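You operate a simulated robot arm through the tools that you are given. There is no shell and no other tool. Be economical: measure what you need, move in short steps, check, and stop when the job is done.

You run a simulated robot arm. Do the job below in one go: nothing can be reset, and whatever is moved stays where it is left.

Task
Switch the jig off, move its lamp to the PASS pocket, wipe the channel and set size M.
Fine: off first, then open the clamp; use the white pad on the cement crumbs and put it back. Set down upright: what you pick out. What is to be rubbed or washed off counts as gone when no trace of it is left.
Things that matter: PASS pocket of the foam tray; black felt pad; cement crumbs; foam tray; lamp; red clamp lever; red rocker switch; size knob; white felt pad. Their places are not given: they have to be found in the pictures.

Only the result counts: the job must be done as asked and must still hold three seconds after the hand-in. Knocking over, shifting, dropping, spilling or breaking anything else fails it.

Robot
A 7-joint arm with a two-finger parallel gripper, fixed in place. Base frame: the origin is at the foot of the arm, x ahead of it, y to its left, z up; the work surface is at about z = 860. Units: mm, degrees, N and s.
With the tool pointing down near the work surface it reaches from about 300 to 700 mm from the base axis. Its first joint turns from -66.0 to 66.0 degrees. Payload 1.57 kg.
The TCP is the grasp point between the finger pads, 30 mm short of the fingertips. In the tool frame z runs along the fingers and y along their closing line. Largest opening 110 mm; finger width 24, thickness 12; the body of the gripper, 48 by 112 mm, starts 78 mm behind the TCP.
Orientation is that of the tool frame in the base frame, as a unit quaternion [w, x, y, z]. With the fingers straight down and closing along the base's y, the tool's x points along the base's -x, its y along +y and its z along -z.

Tools
- The arm moves only by the tool drive_tool. Its argument "commands" is a list of rows, each a list of 7 numbers: the shift along the tool's x, y, z in units of 100 mm (1.0 is 100 mm), then the turn, a rotation vector about the tool's x, y, z in units of 180 degrees (1.0 is 180 degrees), then the gripper command, from -1 (fully open) to 1 (shut), values between in proportion. In form: [[tx, ty, tz, ax, ay, az, hand], ...]. A call has 1 to 8 rows; each row is the pose to reach, as a shift and turn from the pose commanded when the call began, along the tool's axes at that moment. A call with a number of a shift or a turn outside -1 to 1 is refused whole. Rows are played at 5 a second. More than 50 mm and 8.6 degrees between two rows, or a gripper value outside its range, and nothing of the call is played. Where a pose cannot be reached the arm comes as near as it can. A force on the tool above 70 N (or 10 N above the force at the start of the call, whichever is more), or a blocked arm, ends the call early, and 0.2 s more pass. The fingers move at their own pace (about 108 mm/s each) and stop on an object; they squeeze with about 26 N. The grip force told is the motor's: it shows also when the fingers shut on nothing. Time passes only in rows, and 0.2 s behind the last, so rows that repeat a pose let the fingers close. The reply holds the time, the measured pose of the TCP, the force on the tool along the base axes, the opening and the grip force, in the units named above and with some noise, with the torque about the TCP (base axes, N m) and any sound that the robot's microphone picked up, and new pictures: "pictures" is both (left out), scene, wrist or none.
- Cameras (640 x 400 px; columns grow to the right, rows downward): "scene" is fixed at [163.5, -391.9, 1408.3]; the picture's right is [0.79, -0.62, 0.00], its down [-0.33, -0.42, -0.85] and it looks along [0.52, 0.67, -0.53] (base axes); focal length 355 px, centre (320, 200). "wrist" rides on the gripper at [70, 16, -141] in the tool frame; the picture's right is [-0.23, 0.97, 0.00], its down [-0.86, -0.20, -0.48] and it looks along [-0.47, -0.11, 0.88] (tool axes); focal length 222 px, centre (320, 200).
- measure_at(camera, pixels): there is no depth. For up to 12 entries [column, row, z] of the newest picture of that camera ("zoom" is the newest enlarged one), the place [x, y] in the base frame at which the ray of that pixel passes the height z, good to about 2 mm. The clock stands still meanwhile.
- inspect(camera, box): a new picture of the part [left, top, right, bottom] of that camera's present view, enlarged. The clock stands still meanwhile.
- hand_in(): hands the job in; it is judged then, once.

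Keep the steps short. Do not move on a guess: measure, check each grasp and each placing, and mend mistakes. In all there are 80 turns and 200 pictures (those below and enlarged ones count). Leave the gripper open and the arm clear of the work at the hand-in unless told otherwise, and finish with a single line.

The tools are called after "Emit:" as name(argument=value, ...) on one line, values as JSON. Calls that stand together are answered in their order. drive_tool: Moves the arm, as the interface text tells. Its arguments: {"type":"object","properties":{"commands":{"type":"array","items":{"type":"array","items":{"type":"number"}}},"pictures":{"type":"string","enum":["both","scene","wrist","none"]}},"required":["commands"]} The other tools are called the same way: measure_at (camera, pixels) gives the place at which the rays of pixels pass given heights; inspect (camera, box) takes an enlarged picture of a part of a camera's view; hand_in () hands the job in.

At the start:

```text
time: 0.0
eef_pos: [415.0, -21.9, 1218.6]
orientation: [-0.001, 0.0, 1.0, 0.0]
contact_force: [-0.1, 0.0, 0.2]
moment: [-0.01, 0.0, -0.02]
grip_width: 109.9
grip_force: 0.1
```

scene: 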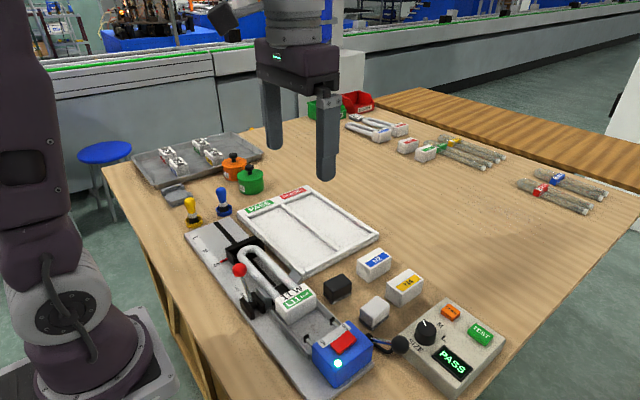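
wrist: 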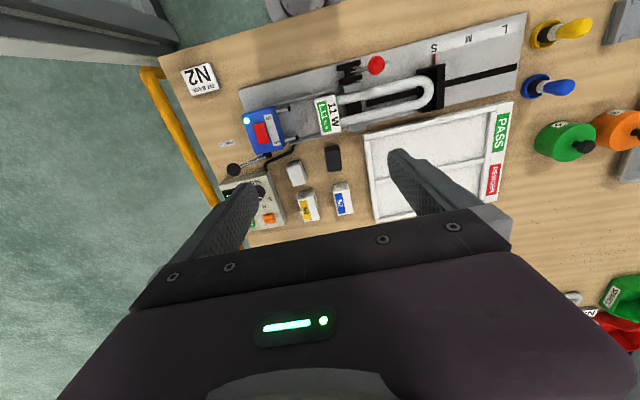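

I'll start with enlarged views of the jig, the pads and the knob.

Emit:
inspect(camera="scene", box=[180, 200, 380, 400])

Emit:
inspect(camera="scene", box=[310, 240, 510, 400])

Emit:
inspect(camera="wrist", box=[210, 10, 530, 240])

```text
2.00 times, centred on (280, 300) of scene
```

zoom: 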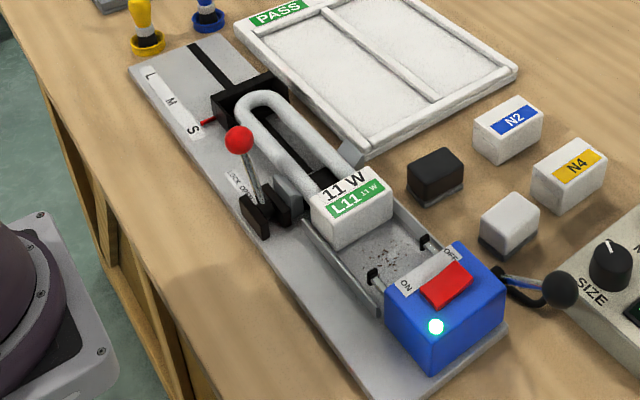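

```text
2.50 times, centred on (410, 320) of scene
```

zoom: 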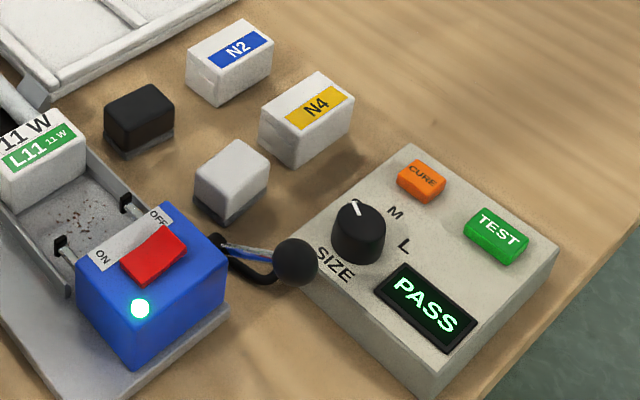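

```text
1.74 times, centred on (370, 125) of wrist
```

zoom: 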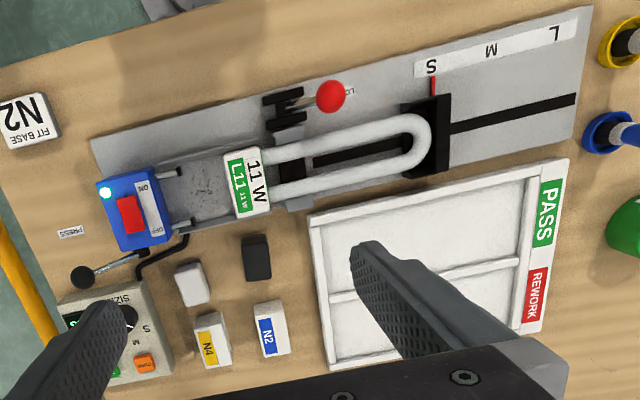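

Both views show the jig, pads and tester. I'll triangulate the key features: switch at scene (343,342), ball (239.5,269.5), lamp base (295,294), white pad (375,311), black pad (338,284), knob (425,327).

Emit:
measure_at(camera="scene", pixels=[[343.2, 342, 860], [343.2, 342, 960], [239.5, 269.5, 860], [239.5, 269.5, 960], [295, 294, 860], [295, 294, 960], [374.8, 311.2, 860], [374.8, 311.2, 960], [337.6, 284, 860], [337.6, 284, 960], [425, 327, 860], [425, 327, 960]])

Emit:
measure_at(camera="zoom", pixels=[[130, 214, 860], [130, 214, 960], [330, 96, 860], [330, 96, 960], [245, 182, 860], [245, 182, 960], [190, 282, 860], [190, 282, 960], [257, 257, 860], [257, 257, 960], [128, 318, 860], [128, 318, 960]])

```text
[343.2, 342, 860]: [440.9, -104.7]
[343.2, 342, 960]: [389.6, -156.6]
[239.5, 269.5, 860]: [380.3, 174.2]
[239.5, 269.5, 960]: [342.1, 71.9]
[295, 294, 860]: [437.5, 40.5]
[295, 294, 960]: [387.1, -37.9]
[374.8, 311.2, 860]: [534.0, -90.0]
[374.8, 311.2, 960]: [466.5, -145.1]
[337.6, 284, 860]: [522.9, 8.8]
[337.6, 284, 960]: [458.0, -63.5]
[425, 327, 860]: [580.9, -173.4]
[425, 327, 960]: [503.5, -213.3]
```

```text
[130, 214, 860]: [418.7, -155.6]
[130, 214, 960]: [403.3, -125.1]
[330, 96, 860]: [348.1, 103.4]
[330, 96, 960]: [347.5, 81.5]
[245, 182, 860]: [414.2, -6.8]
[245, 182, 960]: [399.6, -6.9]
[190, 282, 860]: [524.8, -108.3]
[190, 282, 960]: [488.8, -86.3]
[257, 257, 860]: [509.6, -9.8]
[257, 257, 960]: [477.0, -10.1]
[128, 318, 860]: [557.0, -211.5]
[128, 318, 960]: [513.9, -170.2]
```

Triangulated: switch (409,-137,922), ball (347,84,948), lamp base (406,-7,920), white pad (517,-103,~884), black pad (503,-10,~886), knob (540,-192,~908). I'll move down above the switch end for a closer look.

Emit:
drive_tool(commands=[[0.1, -0.25, 0.35, 0, 0, 0, -1], [0.2, -0.5, 0.7, 0, 0, 0, -1], [0.3, -0.75, 1.0, 0, 0, 0, -1], [0.35, -1.0, 1.0, 0, 0, 0, -1], [0.35, -1.0, 1.0, 0, 0, 0, -1]])

```text
time: 1.2
eef_pos: [381.0, -123.4, 1117.8]
orientation: [0.0, 0.0, 1.0, 0.0]
contact_force: [0.1, 0.4, -0.6]
moment: [-0.03, 0.0, 0.01]
grip_width: 110.0
grip_force: 0.1
```

scene: 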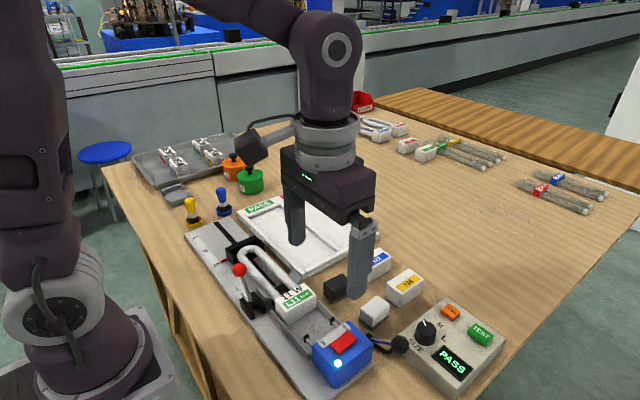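
wrist: 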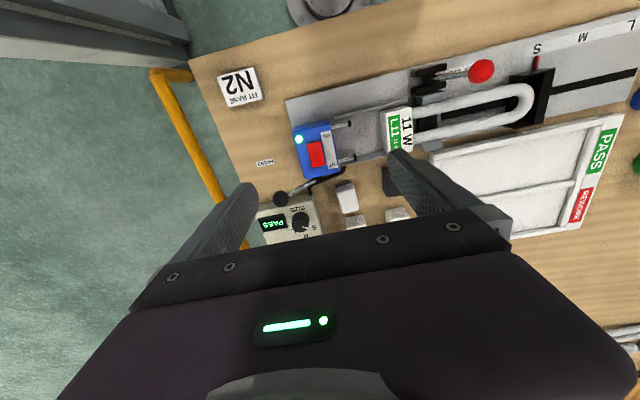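

Enlarging the jig in the wrist view.

Emit:
inspect(camera="wrist", box=[250, 80, 410, 240])

Emit:
inspect(camera="wrist", box=[370, 30, 640, 190])

Emit:
inspect(camera="scene", box=[300, 290, 400, 400])

Emit:
inspect(camera="scene", box=[210, 220, 330, 340])

```text
2.50 times, centred on (330, 160) of wrist
```

zoom: 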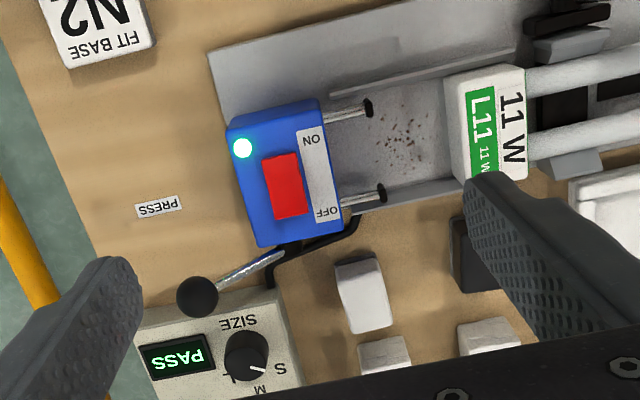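

```text
2.37 times, centred on (505, 110) of wrist
```

zoom: 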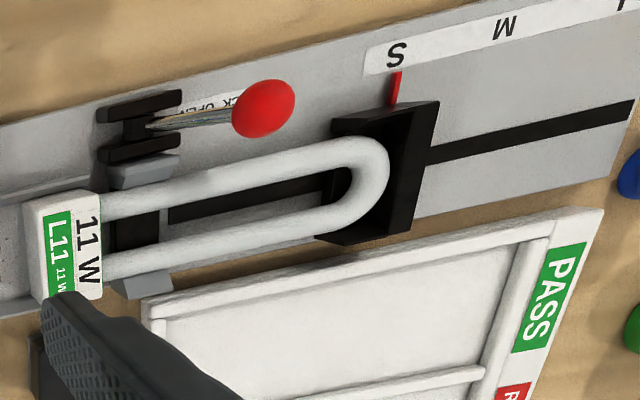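

```text
3.64 times, centred on (350, 345) of scene
```

zoom: 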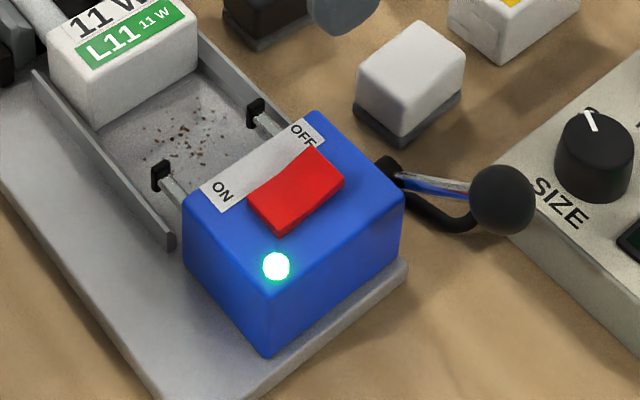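

```text
3.33 times, centred on (270, 280) of scene
```

zoom: 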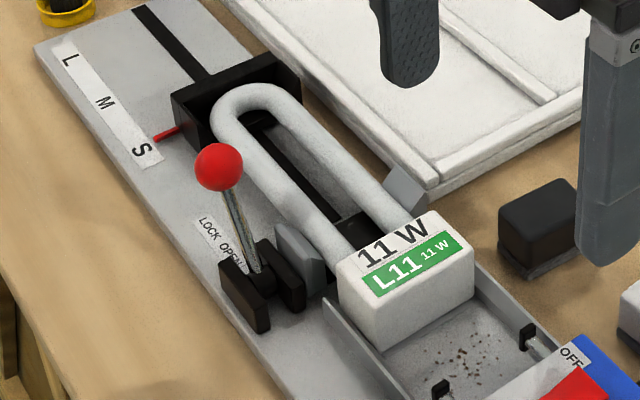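

Lever leans toward LOCK (+y); the rocker's OFF end is at +x. Measuring rocker, box and channel in the wrist view.

Emit:
measure_at(camera="wrist", pixels=[[318.4, 164, 920], [314.4, 144, 920], [293.2, 128, 915], [320, 120, 915], [328.8, 174, 915], [296.8, 178.8, 915], [345, 122, 872], [368, 148, 872], [357, 134, 872], [325, 118, 872], [385.6, 110, 920], [402, 106, 920]])

Emit:
measure_at(camera="scene", pixels=[[338, 350, 920], [347.5, 334, 920], [300, 330, 870], [283, 318, 870]])

```text
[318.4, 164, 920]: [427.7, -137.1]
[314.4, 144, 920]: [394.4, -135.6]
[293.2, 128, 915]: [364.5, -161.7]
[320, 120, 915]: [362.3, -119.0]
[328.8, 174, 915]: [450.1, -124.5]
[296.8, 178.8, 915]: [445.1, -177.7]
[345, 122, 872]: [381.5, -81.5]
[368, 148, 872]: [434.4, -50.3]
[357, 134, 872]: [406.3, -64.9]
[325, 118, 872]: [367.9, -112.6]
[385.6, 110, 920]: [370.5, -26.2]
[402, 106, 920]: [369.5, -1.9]
```

```text
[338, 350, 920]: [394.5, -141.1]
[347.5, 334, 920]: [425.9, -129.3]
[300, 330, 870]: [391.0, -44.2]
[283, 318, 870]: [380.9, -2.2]
```

Rocker runs x 394–428 at y≈-137. I'll close the fingers and go above its OFF end (426,-137).

Emit:
drive_tool(commands=[[-0.2, -0.136, 0.3, 0, 0, 0, 1], [-0.45, -0.136, 0.6, 0, 0, 0, 1], [-0.45, -0.136, 0.9, 0, 0, 0, 1], [-0.45, -0.136, 1.0, 0, 0, 0, 1], [-0.45, -0.136, 1.0, 0, 0, 0, 1]], pictures="none")

Emit:
drive_tool(commands=[[0, 0, 0.25, 0, 0, 0, 1], [0, 0, 0.48, 0, 0, 0, 1], [0, 0, 0.48, 0, 0, 0, 1]])

```text
time: 2.4
eef_pos: [425.1, -135.8, 1018.4]
orientation: [0.001, 0.0, 1.0, 0.0]
contact_force: [-0.1, 0.0, 0.8]
moment: [-0.02, 0.0, 0.0]
grip_width: 0.0
grip_force: 22.0
```

```text
time: 3.2
eef_pos: [424.5, -135.7, 971.3]
orientation: [0.0, 0.001, 1.0, 0.0]
contact_force: [0.6, 0.4, -0.3]
moment: [0.0, 0.01, -0.03]
grip_width: 0.0
grip_force: 21.0
```

scene: 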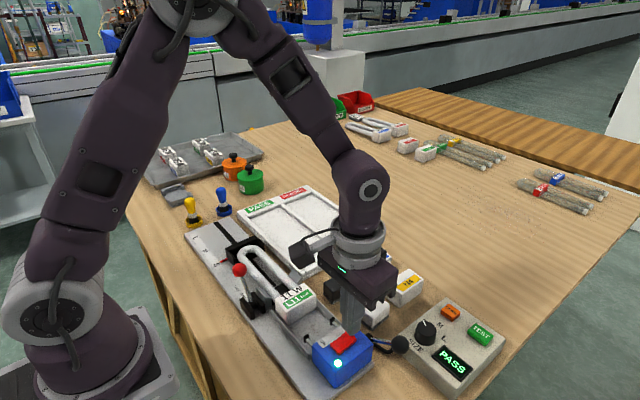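
wrist: 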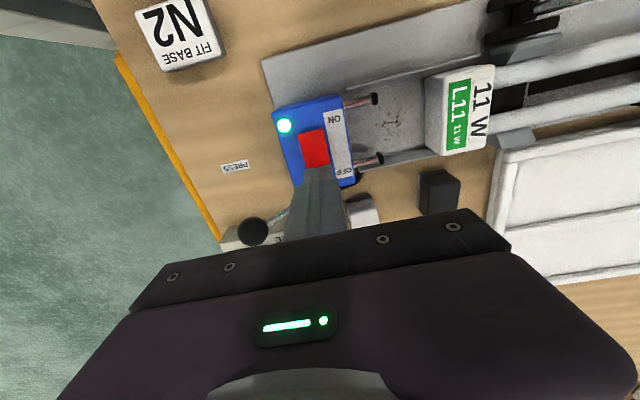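

Fingertips are over the OFF end, at z≈941. Pressing down slowly.

Emit:
drive_tool(commands=[[-0.02, 0, 0.06, 0, 0, 0, 1], [-0.02, 0, 0.12, 0, 0, 0, 1], [-0.02, 0, 0.17, 0, 0, 0, 1], [-0.02, 0, 0.2, 0, 0, 0, 1], [-0.02, 0, 0.23, 0, 0, 0, 1], [-0.02, 0, 0.23, 0, 0, 0, 1]])

```text
time: 4.1
eef_pos: [428.6, -135.1, 954.6]
orientation: [0.002, 0.0, 1.0, 0.0]
contact_force: [-2.3, 1.9, 17.1]
moment: [0.08, 0.29, -0.05]
grip_width: 0.0
grip_force: 21.0
stopped in row 4: the force on the tool passed its limit at 84 N (the readings are from after the stop); the commanded pose is now the measured one
```

scene: 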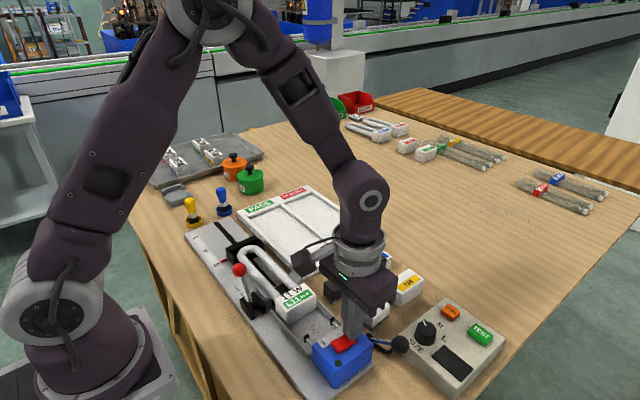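
wrist: 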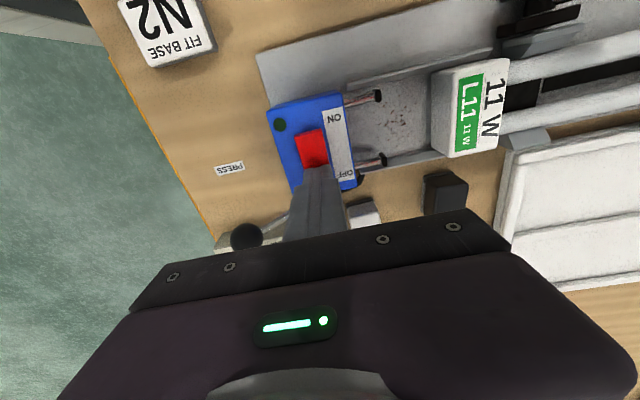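

The LED and display went dark, so the jig is off. Raising straight up and then moving towards the lever.

Emit:
drive_tool(commands=[[0, 0, -0.4, 0, 0, 0, 1], [0, 0, -0.8, 0, 0, 0, 1], [0.2, 0.4, -0.9, 0, 0, 0, 1], [0.4, 0.8, -1.0, 0, 0, 0, 1], [0.6, 1.0, -1.0, 0, 0, 0, 1], [0.6, 1.0, -1.0, 0, 0, 0, 1]])

Emit:
inspect(camera="scene", box=[300, 290, 460, 400])

```text
time: 5.5
eef_pos: [366.2, -35.1, 1054.3]
orientation: [0.002, 0.0, 1.0, -0.001]
contact_force: [1.5, 0.7, 0.6]
moment: [-0.02, -0.02, 0.02]
grip_width: 0.1
grip_force: 21.3
```

scene: 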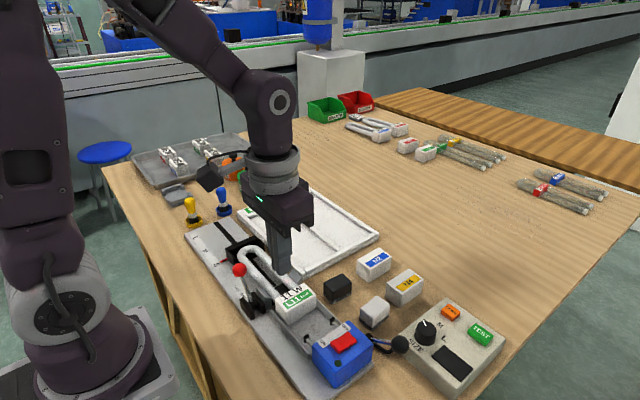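
wrist: 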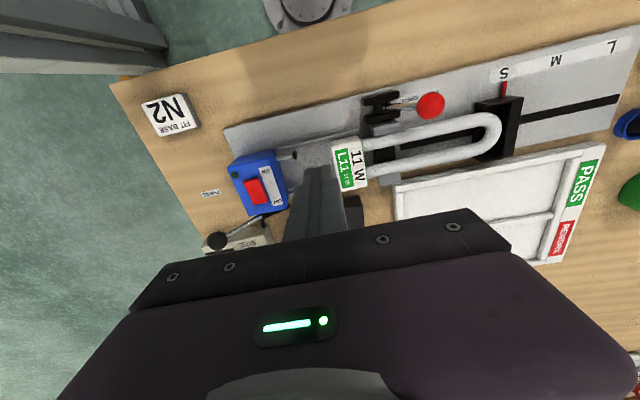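

```text
3.64 times, centred on (380, 345) of scene
```

zoom: 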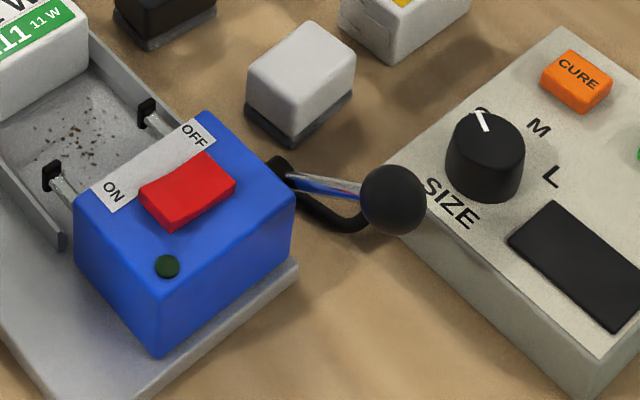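

Now a closer look at the lever.

Emit:
inspect(camera="wrist", box=[320, 50, 520, 200])

Emit:
inspect(camera="scene", box=[190, 230, 310, 330])

Emit:
measure_at(camera="wrist", pixels=[[430, 105, 948], [383, 104, 885], [383, 111, 885], [500, 130, 900], [365, 145, 920], [345, 140, 920]])

Emit:
measure_at(camera="scene", pixels=[[239.5, 269.5, 948], [252, 303, 885], [252, 303, 895], [250, 308, 900]])

```text
2.67 times, centred on (420, 125) of wrist
```

zoom: 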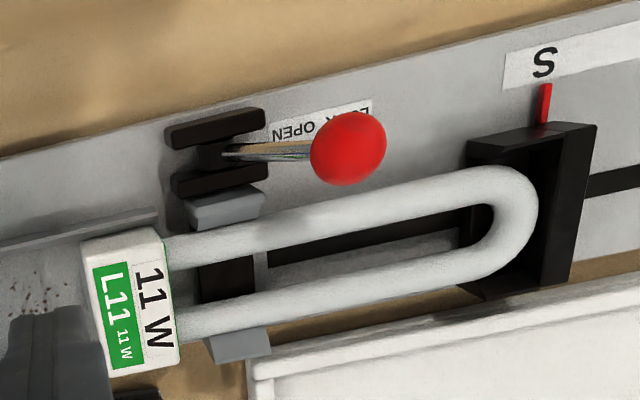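

```text
4.00 times, centred on (250, 280) of scene
```

zoom: 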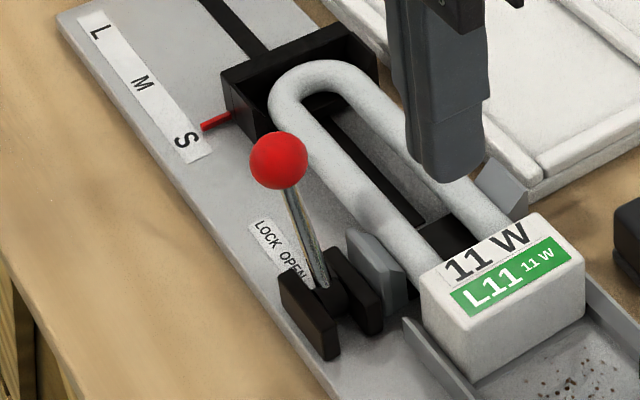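

```text
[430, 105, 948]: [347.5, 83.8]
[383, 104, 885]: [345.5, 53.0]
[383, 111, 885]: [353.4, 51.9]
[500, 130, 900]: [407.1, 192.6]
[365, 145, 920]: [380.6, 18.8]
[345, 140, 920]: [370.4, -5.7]
```

```text
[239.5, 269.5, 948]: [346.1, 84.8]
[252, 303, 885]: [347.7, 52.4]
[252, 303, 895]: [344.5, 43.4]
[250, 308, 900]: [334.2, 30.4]
```

The ball is at (347,84,948), with the pivot near (347,47,~882). I'll travel high to the +y side of the ball and lower the closed fingers there.

Emit:
drive_tool(commands=[[0.19, 0.4, 0, 0, 0, 0, 1], [0.19, 0.8, 0, 0, 0, 0, 1], [0.19, 1.0, 0, 0, 0, 0, 1], [0.19, 1.0, 0, 0, 0, 0, 1]], pictures="none")

Emit:
drive_tool(commands=[[0, 0.4, 0, 0, 0, 0, 1], [0, 0.57, 0, 0, 0, 0, 1], [0, 0.57, 0.4, 0, 0, 0, 1], [0, 0.57, 0.85, 0, 0, 0, 1], [0, 0.57, 0.85, 0, 0, 0, 1]])

```text
time: 6.5
eef_pos: [349.4, 63.9, 1052.7]
orientation: [0.001, 0.001, 1.0, 0.0]
contact_force: [-0.1, -0.2, -0.8]
moment: [-0.02, 0.01, -0.01]
grip_width: 0.0
grip_force: 21.2
```

```text
time: 7.7
eef_pos: [349.8, 120.1, 969.2]
orientation: [0.002, 0.001, 1.0, 0.0]
contact_force: [0.3, 0.7, 0.7]
moment: [0.0, 0.02, 0.02]
grip_width: 0.0
grip_force: 21.7
```

scene: 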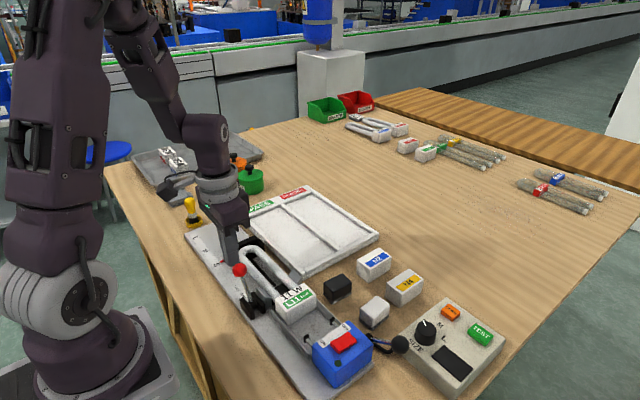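
wrist: 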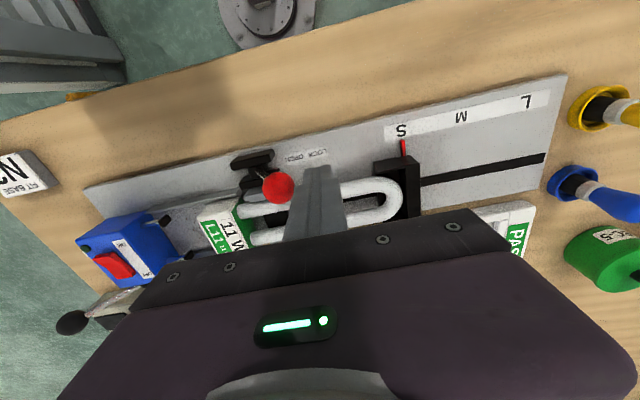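

The fingers are beside the ball. Pushing it along -y in steps.

Emit:
drive_tool(commands=[[0.02, -0.15, 0, 0, 0, 0, 1], [0.02, -0.3, 0, 0, 0, 0, 1], [0.02, -0.4, 0, 0, 0, 0, 1], [0.02, -0.5, 0, 0, 0, 0, 1], [0.02, -0.6, 0, 0, 0, 0, 1], [0.02, -0.7, 0, 0, 0, 0, 1], [0.02, -0.7, 0, 0, 0, 0, 1]])

```text
time: 9.3
eef_pos: [348.2, 51.6, 969.2]
orientation: [0.001, 0.0, 1.0, -0.001]
contact_force: [0.6, 0.1, -0.4]
moment: [0.01, 0.0, 0.0]
grip_width: 0.3
grip_force: 21.5
```

scene: 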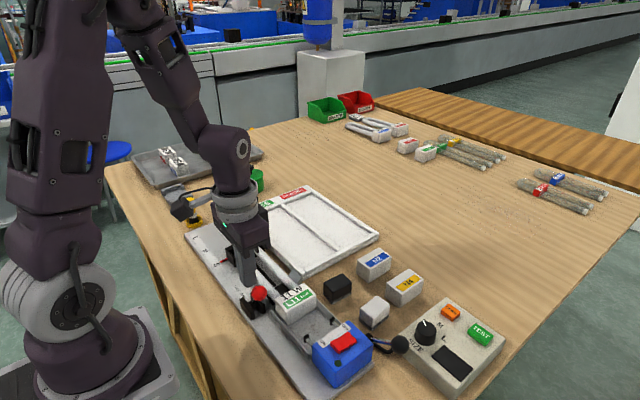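
wrist: 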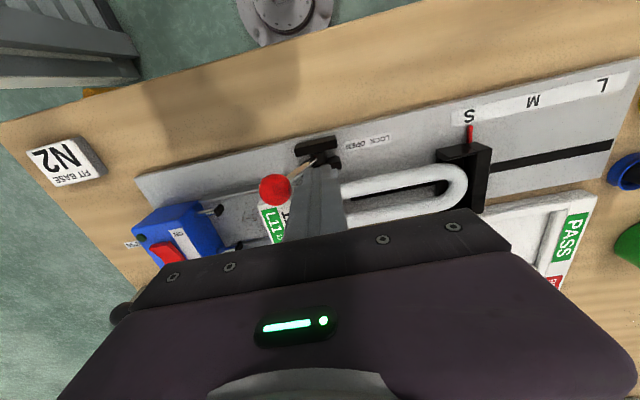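

The lever has swung past upright with no resisting force left. I'll inspect it and measure the ball.

Emit:
inspect(camera="scene", box=[210, 240, 330, 340])

Emit:
measure_at(camera="scene", pixels=[[260, 292, 920], [260, 292, 940], [260, 292, 950]])

Emit:
measure_at(camera="wrist", pixels=[[275, 190, 920], [275, 190, 940], [275, 190, 950]])

```text
4.00 times, centred on (270, 290) of scene
```

zoom: 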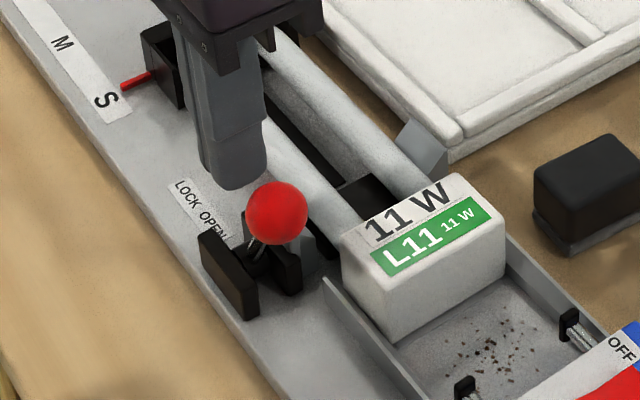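

```text
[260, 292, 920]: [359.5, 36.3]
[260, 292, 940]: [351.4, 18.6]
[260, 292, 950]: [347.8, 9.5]
```

```text
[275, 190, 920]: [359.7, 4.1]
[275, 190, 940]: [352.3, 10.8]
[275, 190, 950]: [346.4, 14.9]
```

The lever flipped fully: the ball is now at ~(348,12,948), the mirror of where it was. I'll retract upward, open, and view the lamp and tray.

Emit:
drive_tool(commands=[[0, 0.05, -0.4, 0, 0, 0, 1], [0, 0.05, -0.8, 0, 0, 0, 1], [0, 0.05, -1.0, 0, 0, 0, 0], [0, 0.05, -1.0, 0, 0, 0, -1]], pictures="none")

Emit:
drive_tool(commands=[[0.2, 0, -0.4, 0, 0, 0, -1], [0.4, 0, -0.7, 0, 0, 0, -1], [0.4, 0, -0.7, 0, 0, 0, -1]])

```text
time: 10.3
eef_pos: [347.5, 56.9, 1071.1]
orientation: [0.002, 0.0, 1.0, 0.0]
contact_force: [0.7, -1.1, 0.0]
moment: [0.03, -0.01, -0.03]
grip_width: 110.0
grip_force: 0.0
```

```text
time: 11.1
eef_pos: [307.5, 58.7, 1139.4]
orientation: [0.002, 0.0, 1.0, 0.0]
contact_force: [-0.5, -0.3, 0.4]
moment: [0.0, 0.0, -0.01]
grip_width: 109.7
grip_force: 0.0
```

scene: 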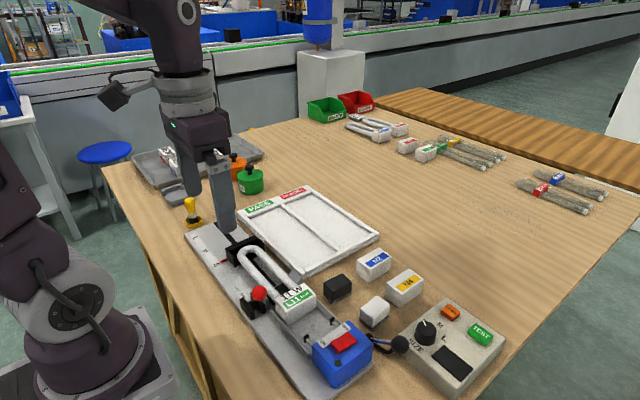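
wrist: 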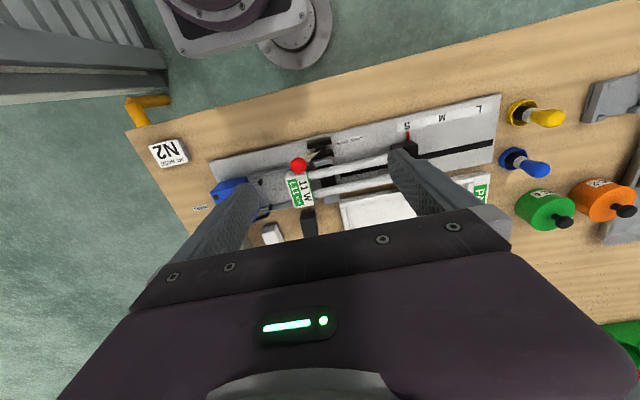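

That's too far back and the fingers block the view. I'll move forward and higher for a clear look at lamp and tray.

Emit:
drive_tool(commands=[[-0.4, 0, -0.25, 0, 0, 0, -1], [-0.8, -0.1, -0.5, 0, 0, 0, -1], [-1.0, -0.1, -0.75, 0, 0, 0, -1], [-1.0, -0.1, -0.8, 0, 0, 0, -1]])

Emit:
inspect(camera="scene", box=[200, 170, 400, 330])

Emit:
inspect(camera="wrist", box=[220, 60, 540, 260])

```text
time: 12.1
eef_pos: [407.3, 46.8, 1220.9]
orientation: [0.002, 0.0, 1.0, 0.0]
contact_force: [0.4, -0.1, 0.4]
moment: [-0.02, 0.01, -0.02]
grip_width: 110.0
grip_force: 0.1
```

scene: 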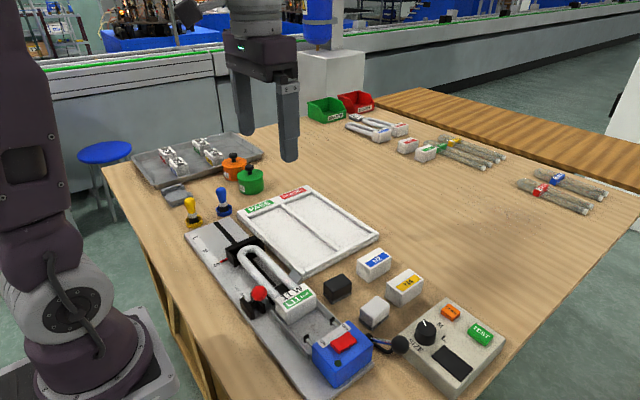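
wrist: 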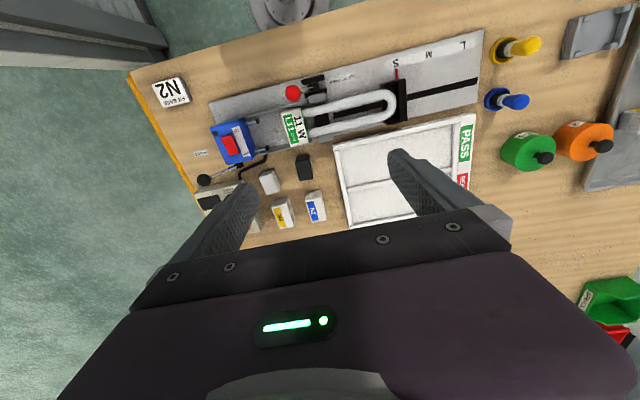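

```text
2.50 times, centred on (300, 250) of scene
```

zoom: 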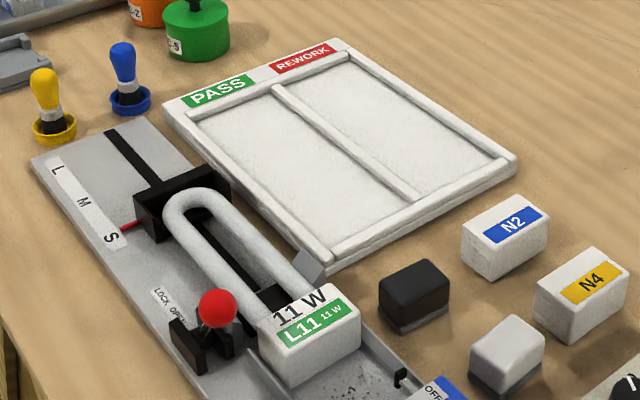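

```text
2.00 times, centred on (380, 160) of wrist
```

zoom: 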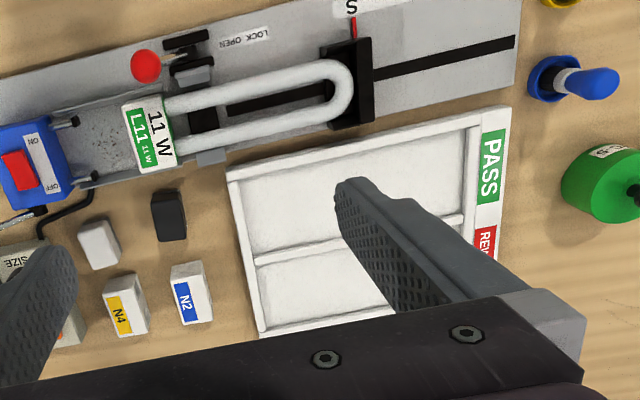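

Measuring lamp base corners, tubes and PASS pocket corners in the wrist zoom, plus the pocket in the scene view.

Emit:
measure_at(camera="zoom", pixels=[[123, 107, 920], [160, 92, 920], [178, 160, 920], [140, 173, 920], [352, 88, 895], [243, 183, 868], [466, 130, 868], [253, 255, 868], [463, 213, 868], [210, 95, 900], [215, 138, 900], [230, 172, 880]])

Emit:
measure_at(camera="scene", pixels=[[248, 218, 868], [302, 273, 868], [285, 206, 868], [342, 250, 868], [278, 306, 920], [314, 296, 920], [305, 283, 920], [284, 319, 920], [264, 246, 900]])

```text
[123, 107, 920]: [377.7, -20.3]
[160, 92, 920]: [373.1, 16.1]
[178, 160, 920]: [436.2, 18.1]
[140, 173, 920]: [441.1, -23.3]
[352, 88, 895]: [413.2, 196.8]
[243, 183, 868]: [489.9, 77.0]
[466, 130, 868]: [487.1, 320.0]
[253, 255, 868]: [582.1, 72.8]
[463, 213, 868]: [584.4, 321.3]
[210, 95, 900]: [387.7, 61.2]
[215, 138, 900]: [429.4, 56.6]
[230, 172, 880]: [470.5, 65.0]
```

```text
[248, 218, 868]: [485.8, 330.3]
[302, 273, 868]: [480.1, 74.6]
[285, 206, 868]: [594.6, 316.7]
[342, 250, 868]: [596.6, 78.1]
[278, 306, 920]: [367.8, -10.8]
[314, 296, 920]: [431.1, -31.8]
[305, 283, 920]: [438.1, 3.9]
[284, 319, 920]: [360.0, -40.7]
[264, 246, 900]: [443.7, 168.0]
```

Lamp base is about x 375–439, y −22..+16; the lamp runs to y≈197. The PASS pocket is x 487–585, y 75–320. I'll turn the gripper 90° so it closes along x.

Emit:
drive_tool(commands=[[0, -0.1, 0.1, 0, 0, 0.046, -1], [0, -0.2, 0.2, 0, 0, 0.092, -1], [0, -0.3, 0.3, 0, 0, 0.138, -1], [0, -0.4, 0.4, 0, 0, 0.184, -1], [0, -0.5, 0.5, 0, 0, 0.23, -1], [0, -0.57, 0.5, 0, 0, 0.276, -1], [0, -0.57, 0.5, 0, 0, 0.32, -1], [0, -0.57, 0.5, 0, 0, 0.36, -1]], pictures="none")

Emit:
drive_tool(commands=[[0, 0, 0, 0, 0, 0.046, -1], [0, 0, 0, 0, 0, 0.092, -1], [0, 0, 0, 0, 0, 0.14, -1], [0, 0, 0, 0, 0, 0.14, -1]])

```text
time: 13.9
eef_pos: [406.8, -11.5, 1170.6]
orientation: [0.001, 0.537, 0.844, 0.002]
contact_force: [0.1, 0.4, 0.4]
moment: [-0.03, -0.04, 0.01]
grip_width: 109.9
grip_force: 0.0
```

```text
time: 14.9
eef_pos: [407.4, -10.4, 1170.8]
orientation: [0.002, 0.708, 0.706, 0.0]
contact_force: [0.3, 0.8, 0.1]
moment: [-0.01, 0.01, -0.01]
grip_width: 110.1
grip_force: 0.0
```

scene: 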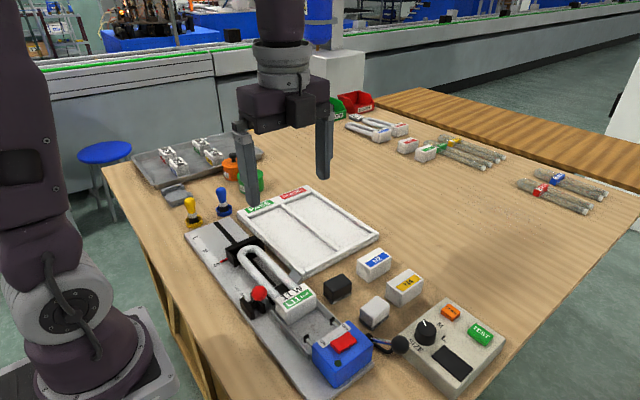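
wrist: 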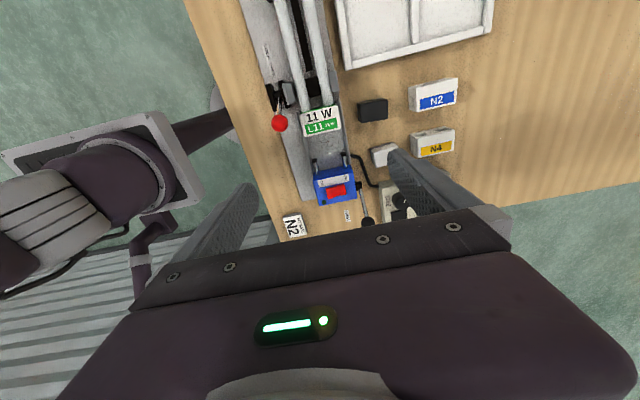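

The tool's x now points to +y and its y to +x. Zooming in on the lamp base.

Emit:
inspect(camera="wrist", box=[240, 0, 400, 220])

Emit:
inspect(camera="wrist", box=[260, 70, 380, 170])

```text
1.82 times, centred on (320, 110) of wrist
```

zoom: 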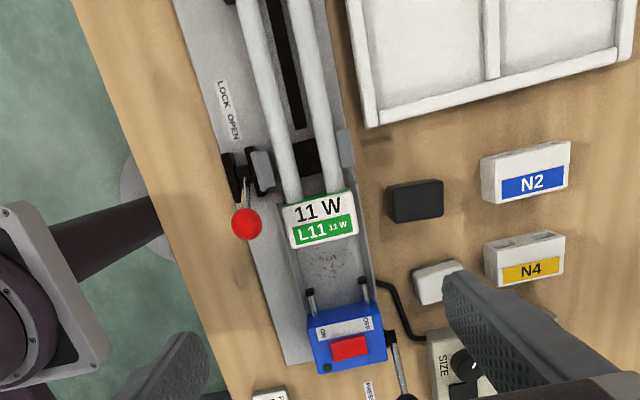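

```text
4.00 times, centred on (320, 120) of wrist
```

zoom: 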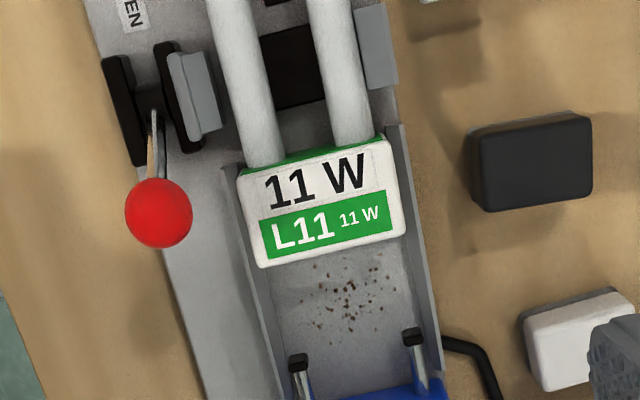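

Measuring the base's top corners and the ball from this zoom.

Emit:
measure_at(camera="zoom", pixels=[[240, 178, 920], [387, 145, 920], [405, 233, 920], [261, 266, 920], [159, 213, 948], [125, 213, 948], [192, 213, 948], [235, 178, 885], [404, 135, 885], [302, 160, 905], [325, 150, 905]])

```text
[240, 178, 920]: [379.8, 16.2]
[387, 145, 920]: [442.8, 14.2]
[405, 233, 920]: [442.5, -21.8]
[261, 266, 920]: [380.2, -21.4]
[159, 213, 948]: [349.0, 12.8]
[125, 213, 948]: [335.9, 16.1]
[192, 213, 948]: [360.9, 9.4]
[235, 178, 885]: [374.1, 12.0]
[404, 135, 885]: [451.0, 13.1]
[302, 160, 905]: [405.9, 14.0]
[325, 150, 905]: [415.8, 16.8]
```

Base is x 378–441, y −22..+15, and the ball ends at x≈361, y≈0. I'll descend with the opening set to about 82 mm.

Emit:
drive_tool(commands=[[-0.016, 0.016, 0.3, 0, 0, 0, -0.5], [-0.016, 0.016, 0.7, 0, 0, 0, -0.5], [-0.016, 0.016, 1.0, 0, 0, 0, -0.5], [-0.016, 0.016, 1.0, 0, 0, 0, -0.5]], pictures="none")

Emit:
drive_tool(commands=[[0, 0, 0.4, 0, 0, 0, -0.5], [0, 0, 0.8, 0, 0, 0, -0.5], [0, 0, 1.0, 0, 0, 0, -0.5], [0, 0, 1.0, 0, 0, 0, -0.5]])

```text
time: 15.9
eef_pos: [409.8, -13.8, 1068.6]
orientation: [0.001, 0.707, 0.707, 0.001]
contact_force: [-0.8, -0.5, -0.2]
moment: [-0.01, 0.02, 0.01]
grip_width: 82.6
grip_force: 0.0
```

```text
time: 16.9
eef_pos: [407.7, -11.8, 968.5]
orientation: [0.002, 0.707, 0.707, 0.001]
contact_force: [-0.7, 0.1, 0.2]
moment: [0.0, 0.0, -0.03]
grip_width: 82.7
grip_force: 0.0
```

scene: 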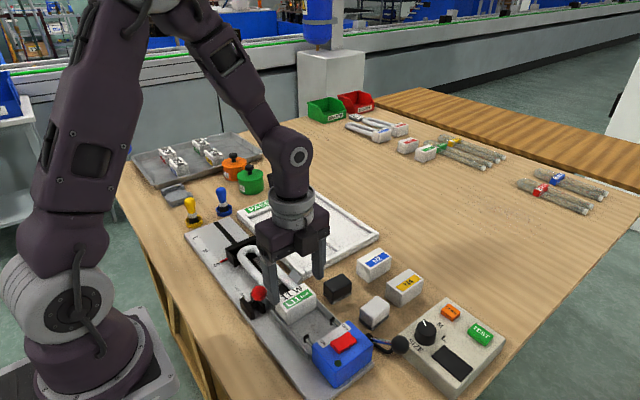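
wrist: 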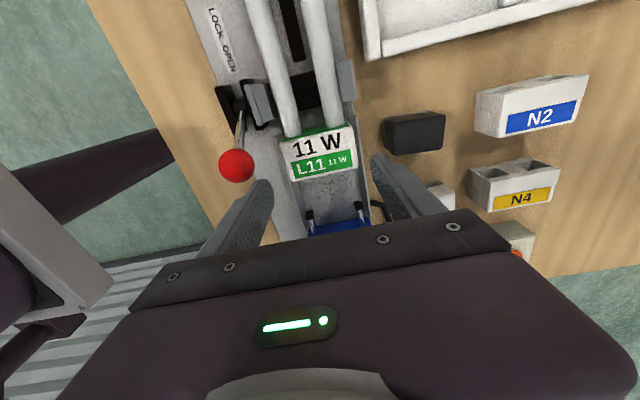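

The fingers straddle the base and clear the ball. Descending to TCP z≈927, then closing.

Emit:
drive_tool(commands=[[0, 0.015, 0.15, 0, 0, 0, -0.5], [0, 0.015, 0.3, 0, 0, 0, -0.5], [0, 0.015, 0.41, 0, 0, 0, -0.5], [0, 0.015, 0.41, 0, 0, 0, -0.5]])

```text
time: 17.9
eef_pos: [409.9, -11.5, 929.6]
orientation: [0.001, 0.707, 0.708, 0.001]
contact_force: [-0.3, 0.7, -0.5]
moment: [0.02, 0.0, 0.0]
grip_width: 82.4
grip_force: 0.0
```

scene: 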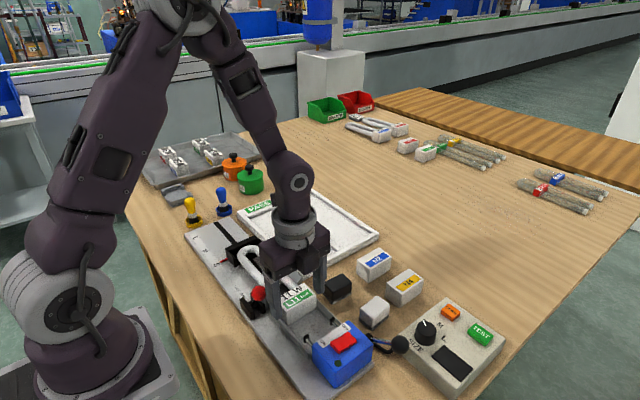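
wrist: 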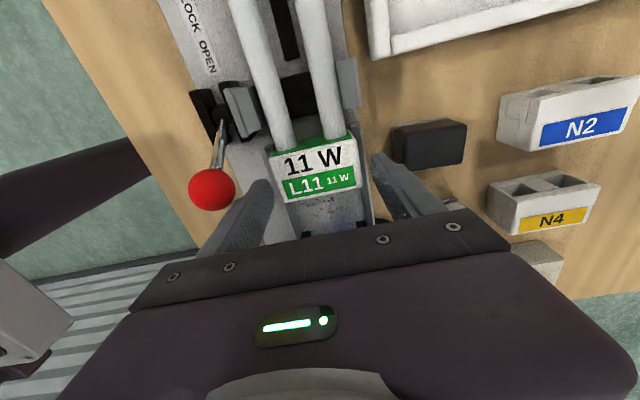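

No contact. Lowering slightly and closing.

Emit:
drive_tool(commands=[[0, 0, 0.03, 0, 0, 0, -0.5], [0, 0, 0.03, 0, 0, 0, -0.1], [0, 0, 0.03, 0, 0, 0, 0.3], [0, 0, 0.03, 0, 0, 0, 1], [0, 0, 0.03, 0, 0, 0, 1]])

```text
time: 19.1
eef_pos: [411.0, -12.2, 926.6]
orientation: [0.002, 0.707, 0.707, 0.0]
contact_force: [-3.8, -3.0, 0.1]
moment: [-0.17, 0.23, 0.15]
grip_width: 67.8
grip_force: 26.3
```

scene: 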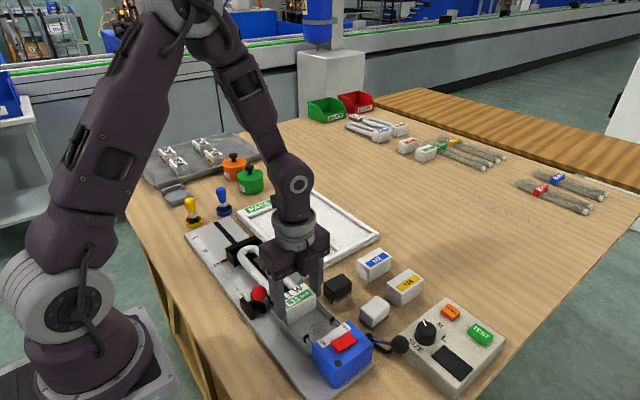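
wrist: 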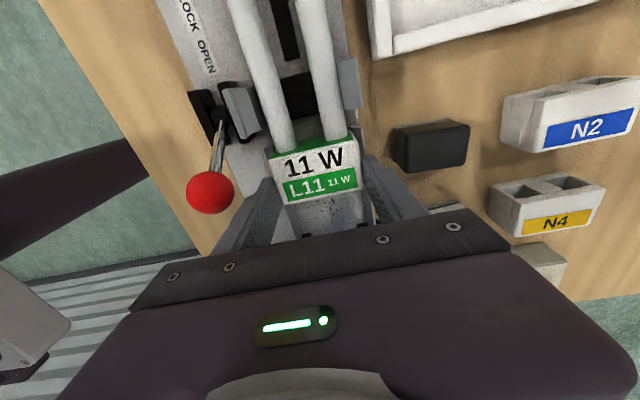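

Gripped at 67.8 mm. Lifting slowly.

Emit:
drive_tool(commands=[[0, 0, -0.05, 0, 0, 0, 1], [0, 0, -0.12, 0, 0, 0, 1], [0, 0, -0.2, 0, 0, 0, 1], [0, 0, -0.3, 0, 0, 0, 1], [0, 0, -0.3, 0, 0, 0, 1]])

```text
time: 20.3
eef_pos: [410.5, -11.7, 956.0]
orientation: [0.002, 0.707, 0.707, 0.0]
contact_force: [0.1, -1.1, -1.5]
moment: [-0.06, 0.02, -0.02]
grip_width: 67.5
grip_force: 26.4
```

scene: 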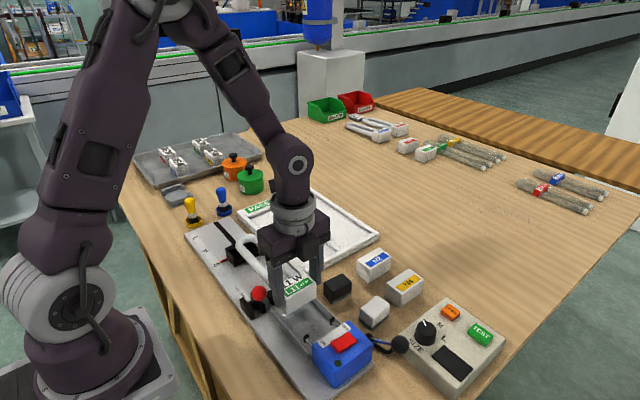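
wrist: 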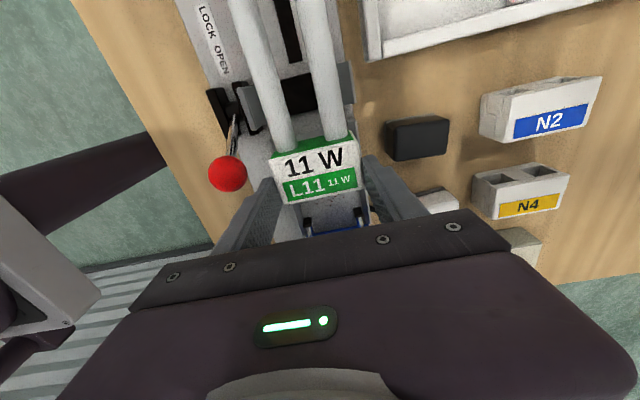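

The lamp lifts level. Raising more and carrying it to above the PASS pocket.

Emit:
drive_tool(commands=[[0, 0, -0.3, 0, 0, 0, 1], [0, 0, -0.6, 0, 0, 0, 1], [0.25, 0.25, -0.65, 0, 0, 0, 1], [0.5, 0.5, -0.65, 0, 0, 0, 1], [0.75, 0.75, -0.65, 0, 0, 0, 1], [0.95, 1.0, -0.65, 0, 0, 0, 1], [0.95, 1.0, -0.65, 0, 0, 0, 1]])

Emit:
inspect(camera="wrist", box=[160, 0, 480, 200])

```text
time: 21.9
eef_pos: [511.4, 83.8, 1022.2]
orientation: [0.003, 0.707, 0.707, 0.001]
contact_force: [-0.8, 0.6, -2.2]
moment: [-0.09, -0.01, -0.03]
grip_width: 67.1
grip_force: 26.2
```

scene: 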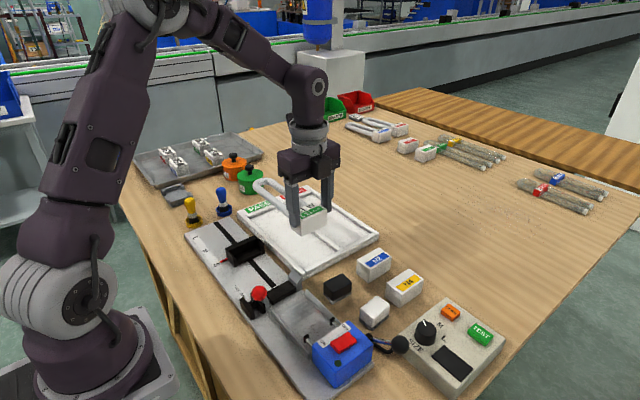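
wrist: 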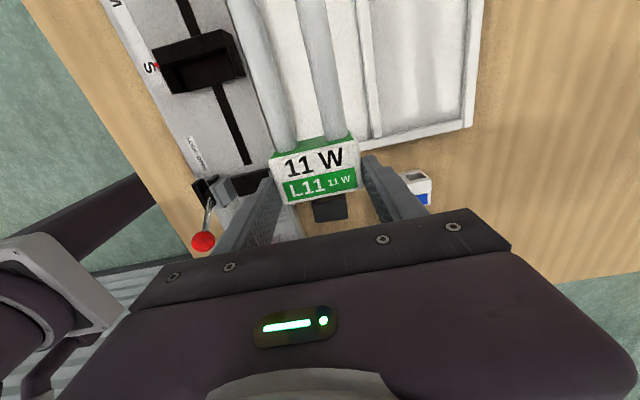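

```text
2.00 times, centred on (320, 100) of wrist
```

zoom: 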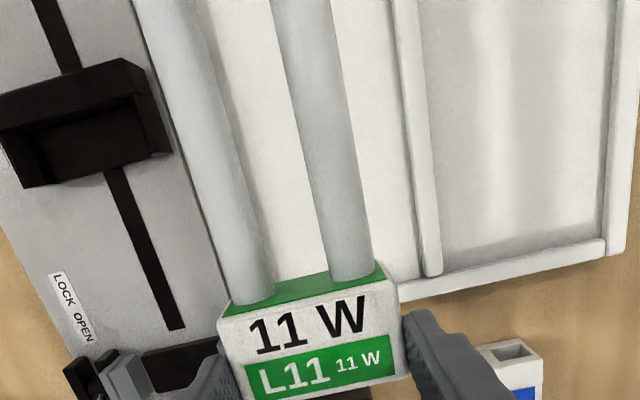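

Measuring the divider and pocket end wall from this view.

Emit:
measure_at(camera="zoom", pixels=[[405, 150, 868], [420, 250, 868], [393, 10, 868], [418, 281, 868], [240, 90, 868], [262, 170, 868], [605, 240, 868], [440, 265, 868]])

Emit:
inspect(camera="scene", box=[230, 160, 390, 290])

```text
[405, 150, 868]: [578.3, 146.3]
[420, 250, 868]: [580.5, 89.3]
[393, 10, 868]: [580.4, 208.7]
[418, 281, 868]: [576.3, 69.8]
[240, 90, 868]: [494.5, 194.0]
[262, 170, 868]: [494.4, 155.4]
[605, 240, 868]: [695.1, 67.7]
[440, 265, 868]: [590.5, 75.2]
```

```text
3.08 times, centred on (310, 225) of scene
```

zoom: 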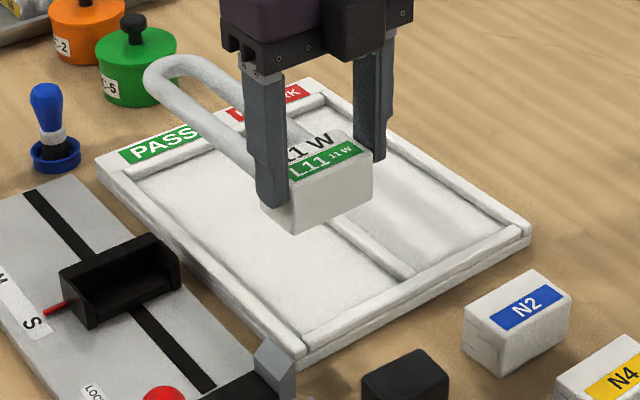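

Pocket inner: x≈494–579, from y≈76. Aligning TCP to (536.5,100) and descending to about z 945.

Emit:
drive_tool(commands=[[0.16, 0.25, 0, 0, 0, 0, 1], [0.16, 0.25, 0.3, 0, 0, 0, 1], [0.16, 0.25, 0.6, 0, 0, 0, 1], [0.16, 0.25, 0.77, 0, 0, 0, 1], [0.16, 0.25, 0.77, 0, 0, 0, 1]])

Emit:
inspect(camera="scene", box=[230, 160, 390, 290])

Emit:
inspect(camera="wrist", box=[160, 0, 480, 200])

```text
time: 23.1
eef_pos: [535.3, 100.4, 945.2]
orientation: [0.001, 0.707, 0.707, 0.001]
contact_force: [-0.5, 0.4, -0.8]
moment: [-0.04, -0.01, 0.0]
grip_width: 67.5
grip_force: 26.1
```

scene: 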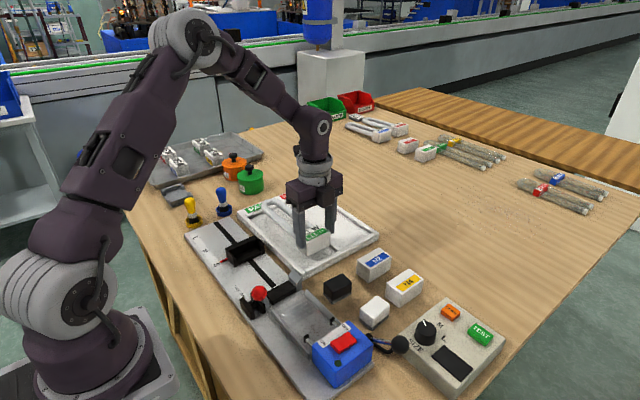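
wrist: 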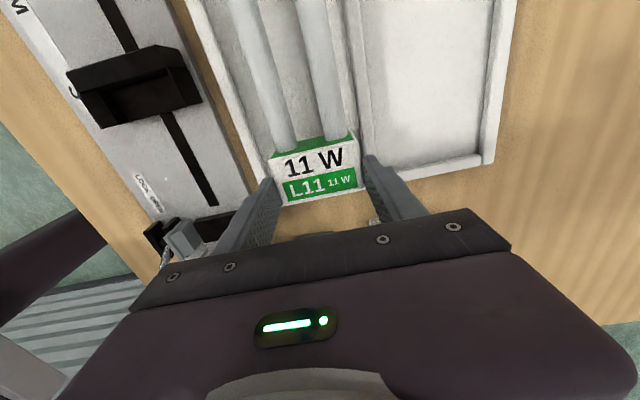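

```text
3.08 times, centred on (310, 225) of scene
```

zoom: 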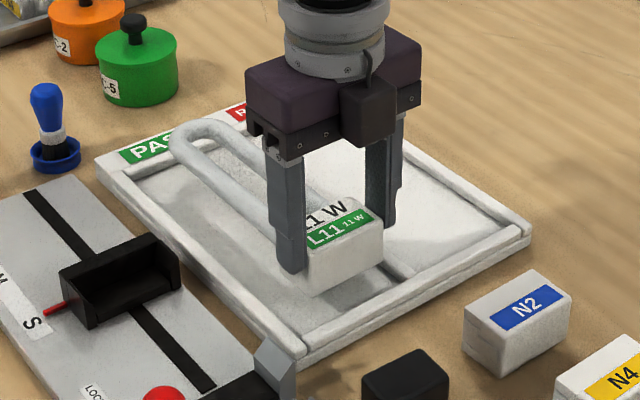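

```text
2.00 times, centred on (320, 100) of wrist
```

zoom: 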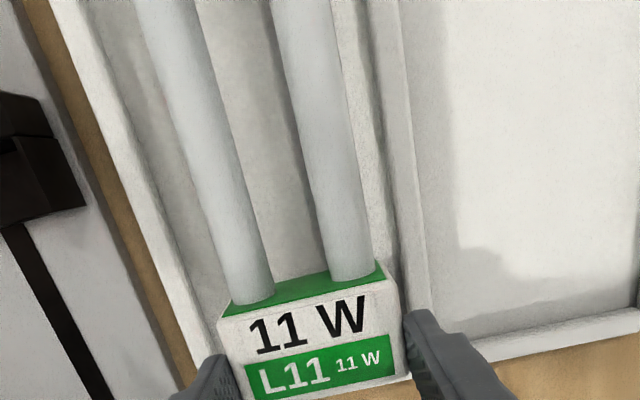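

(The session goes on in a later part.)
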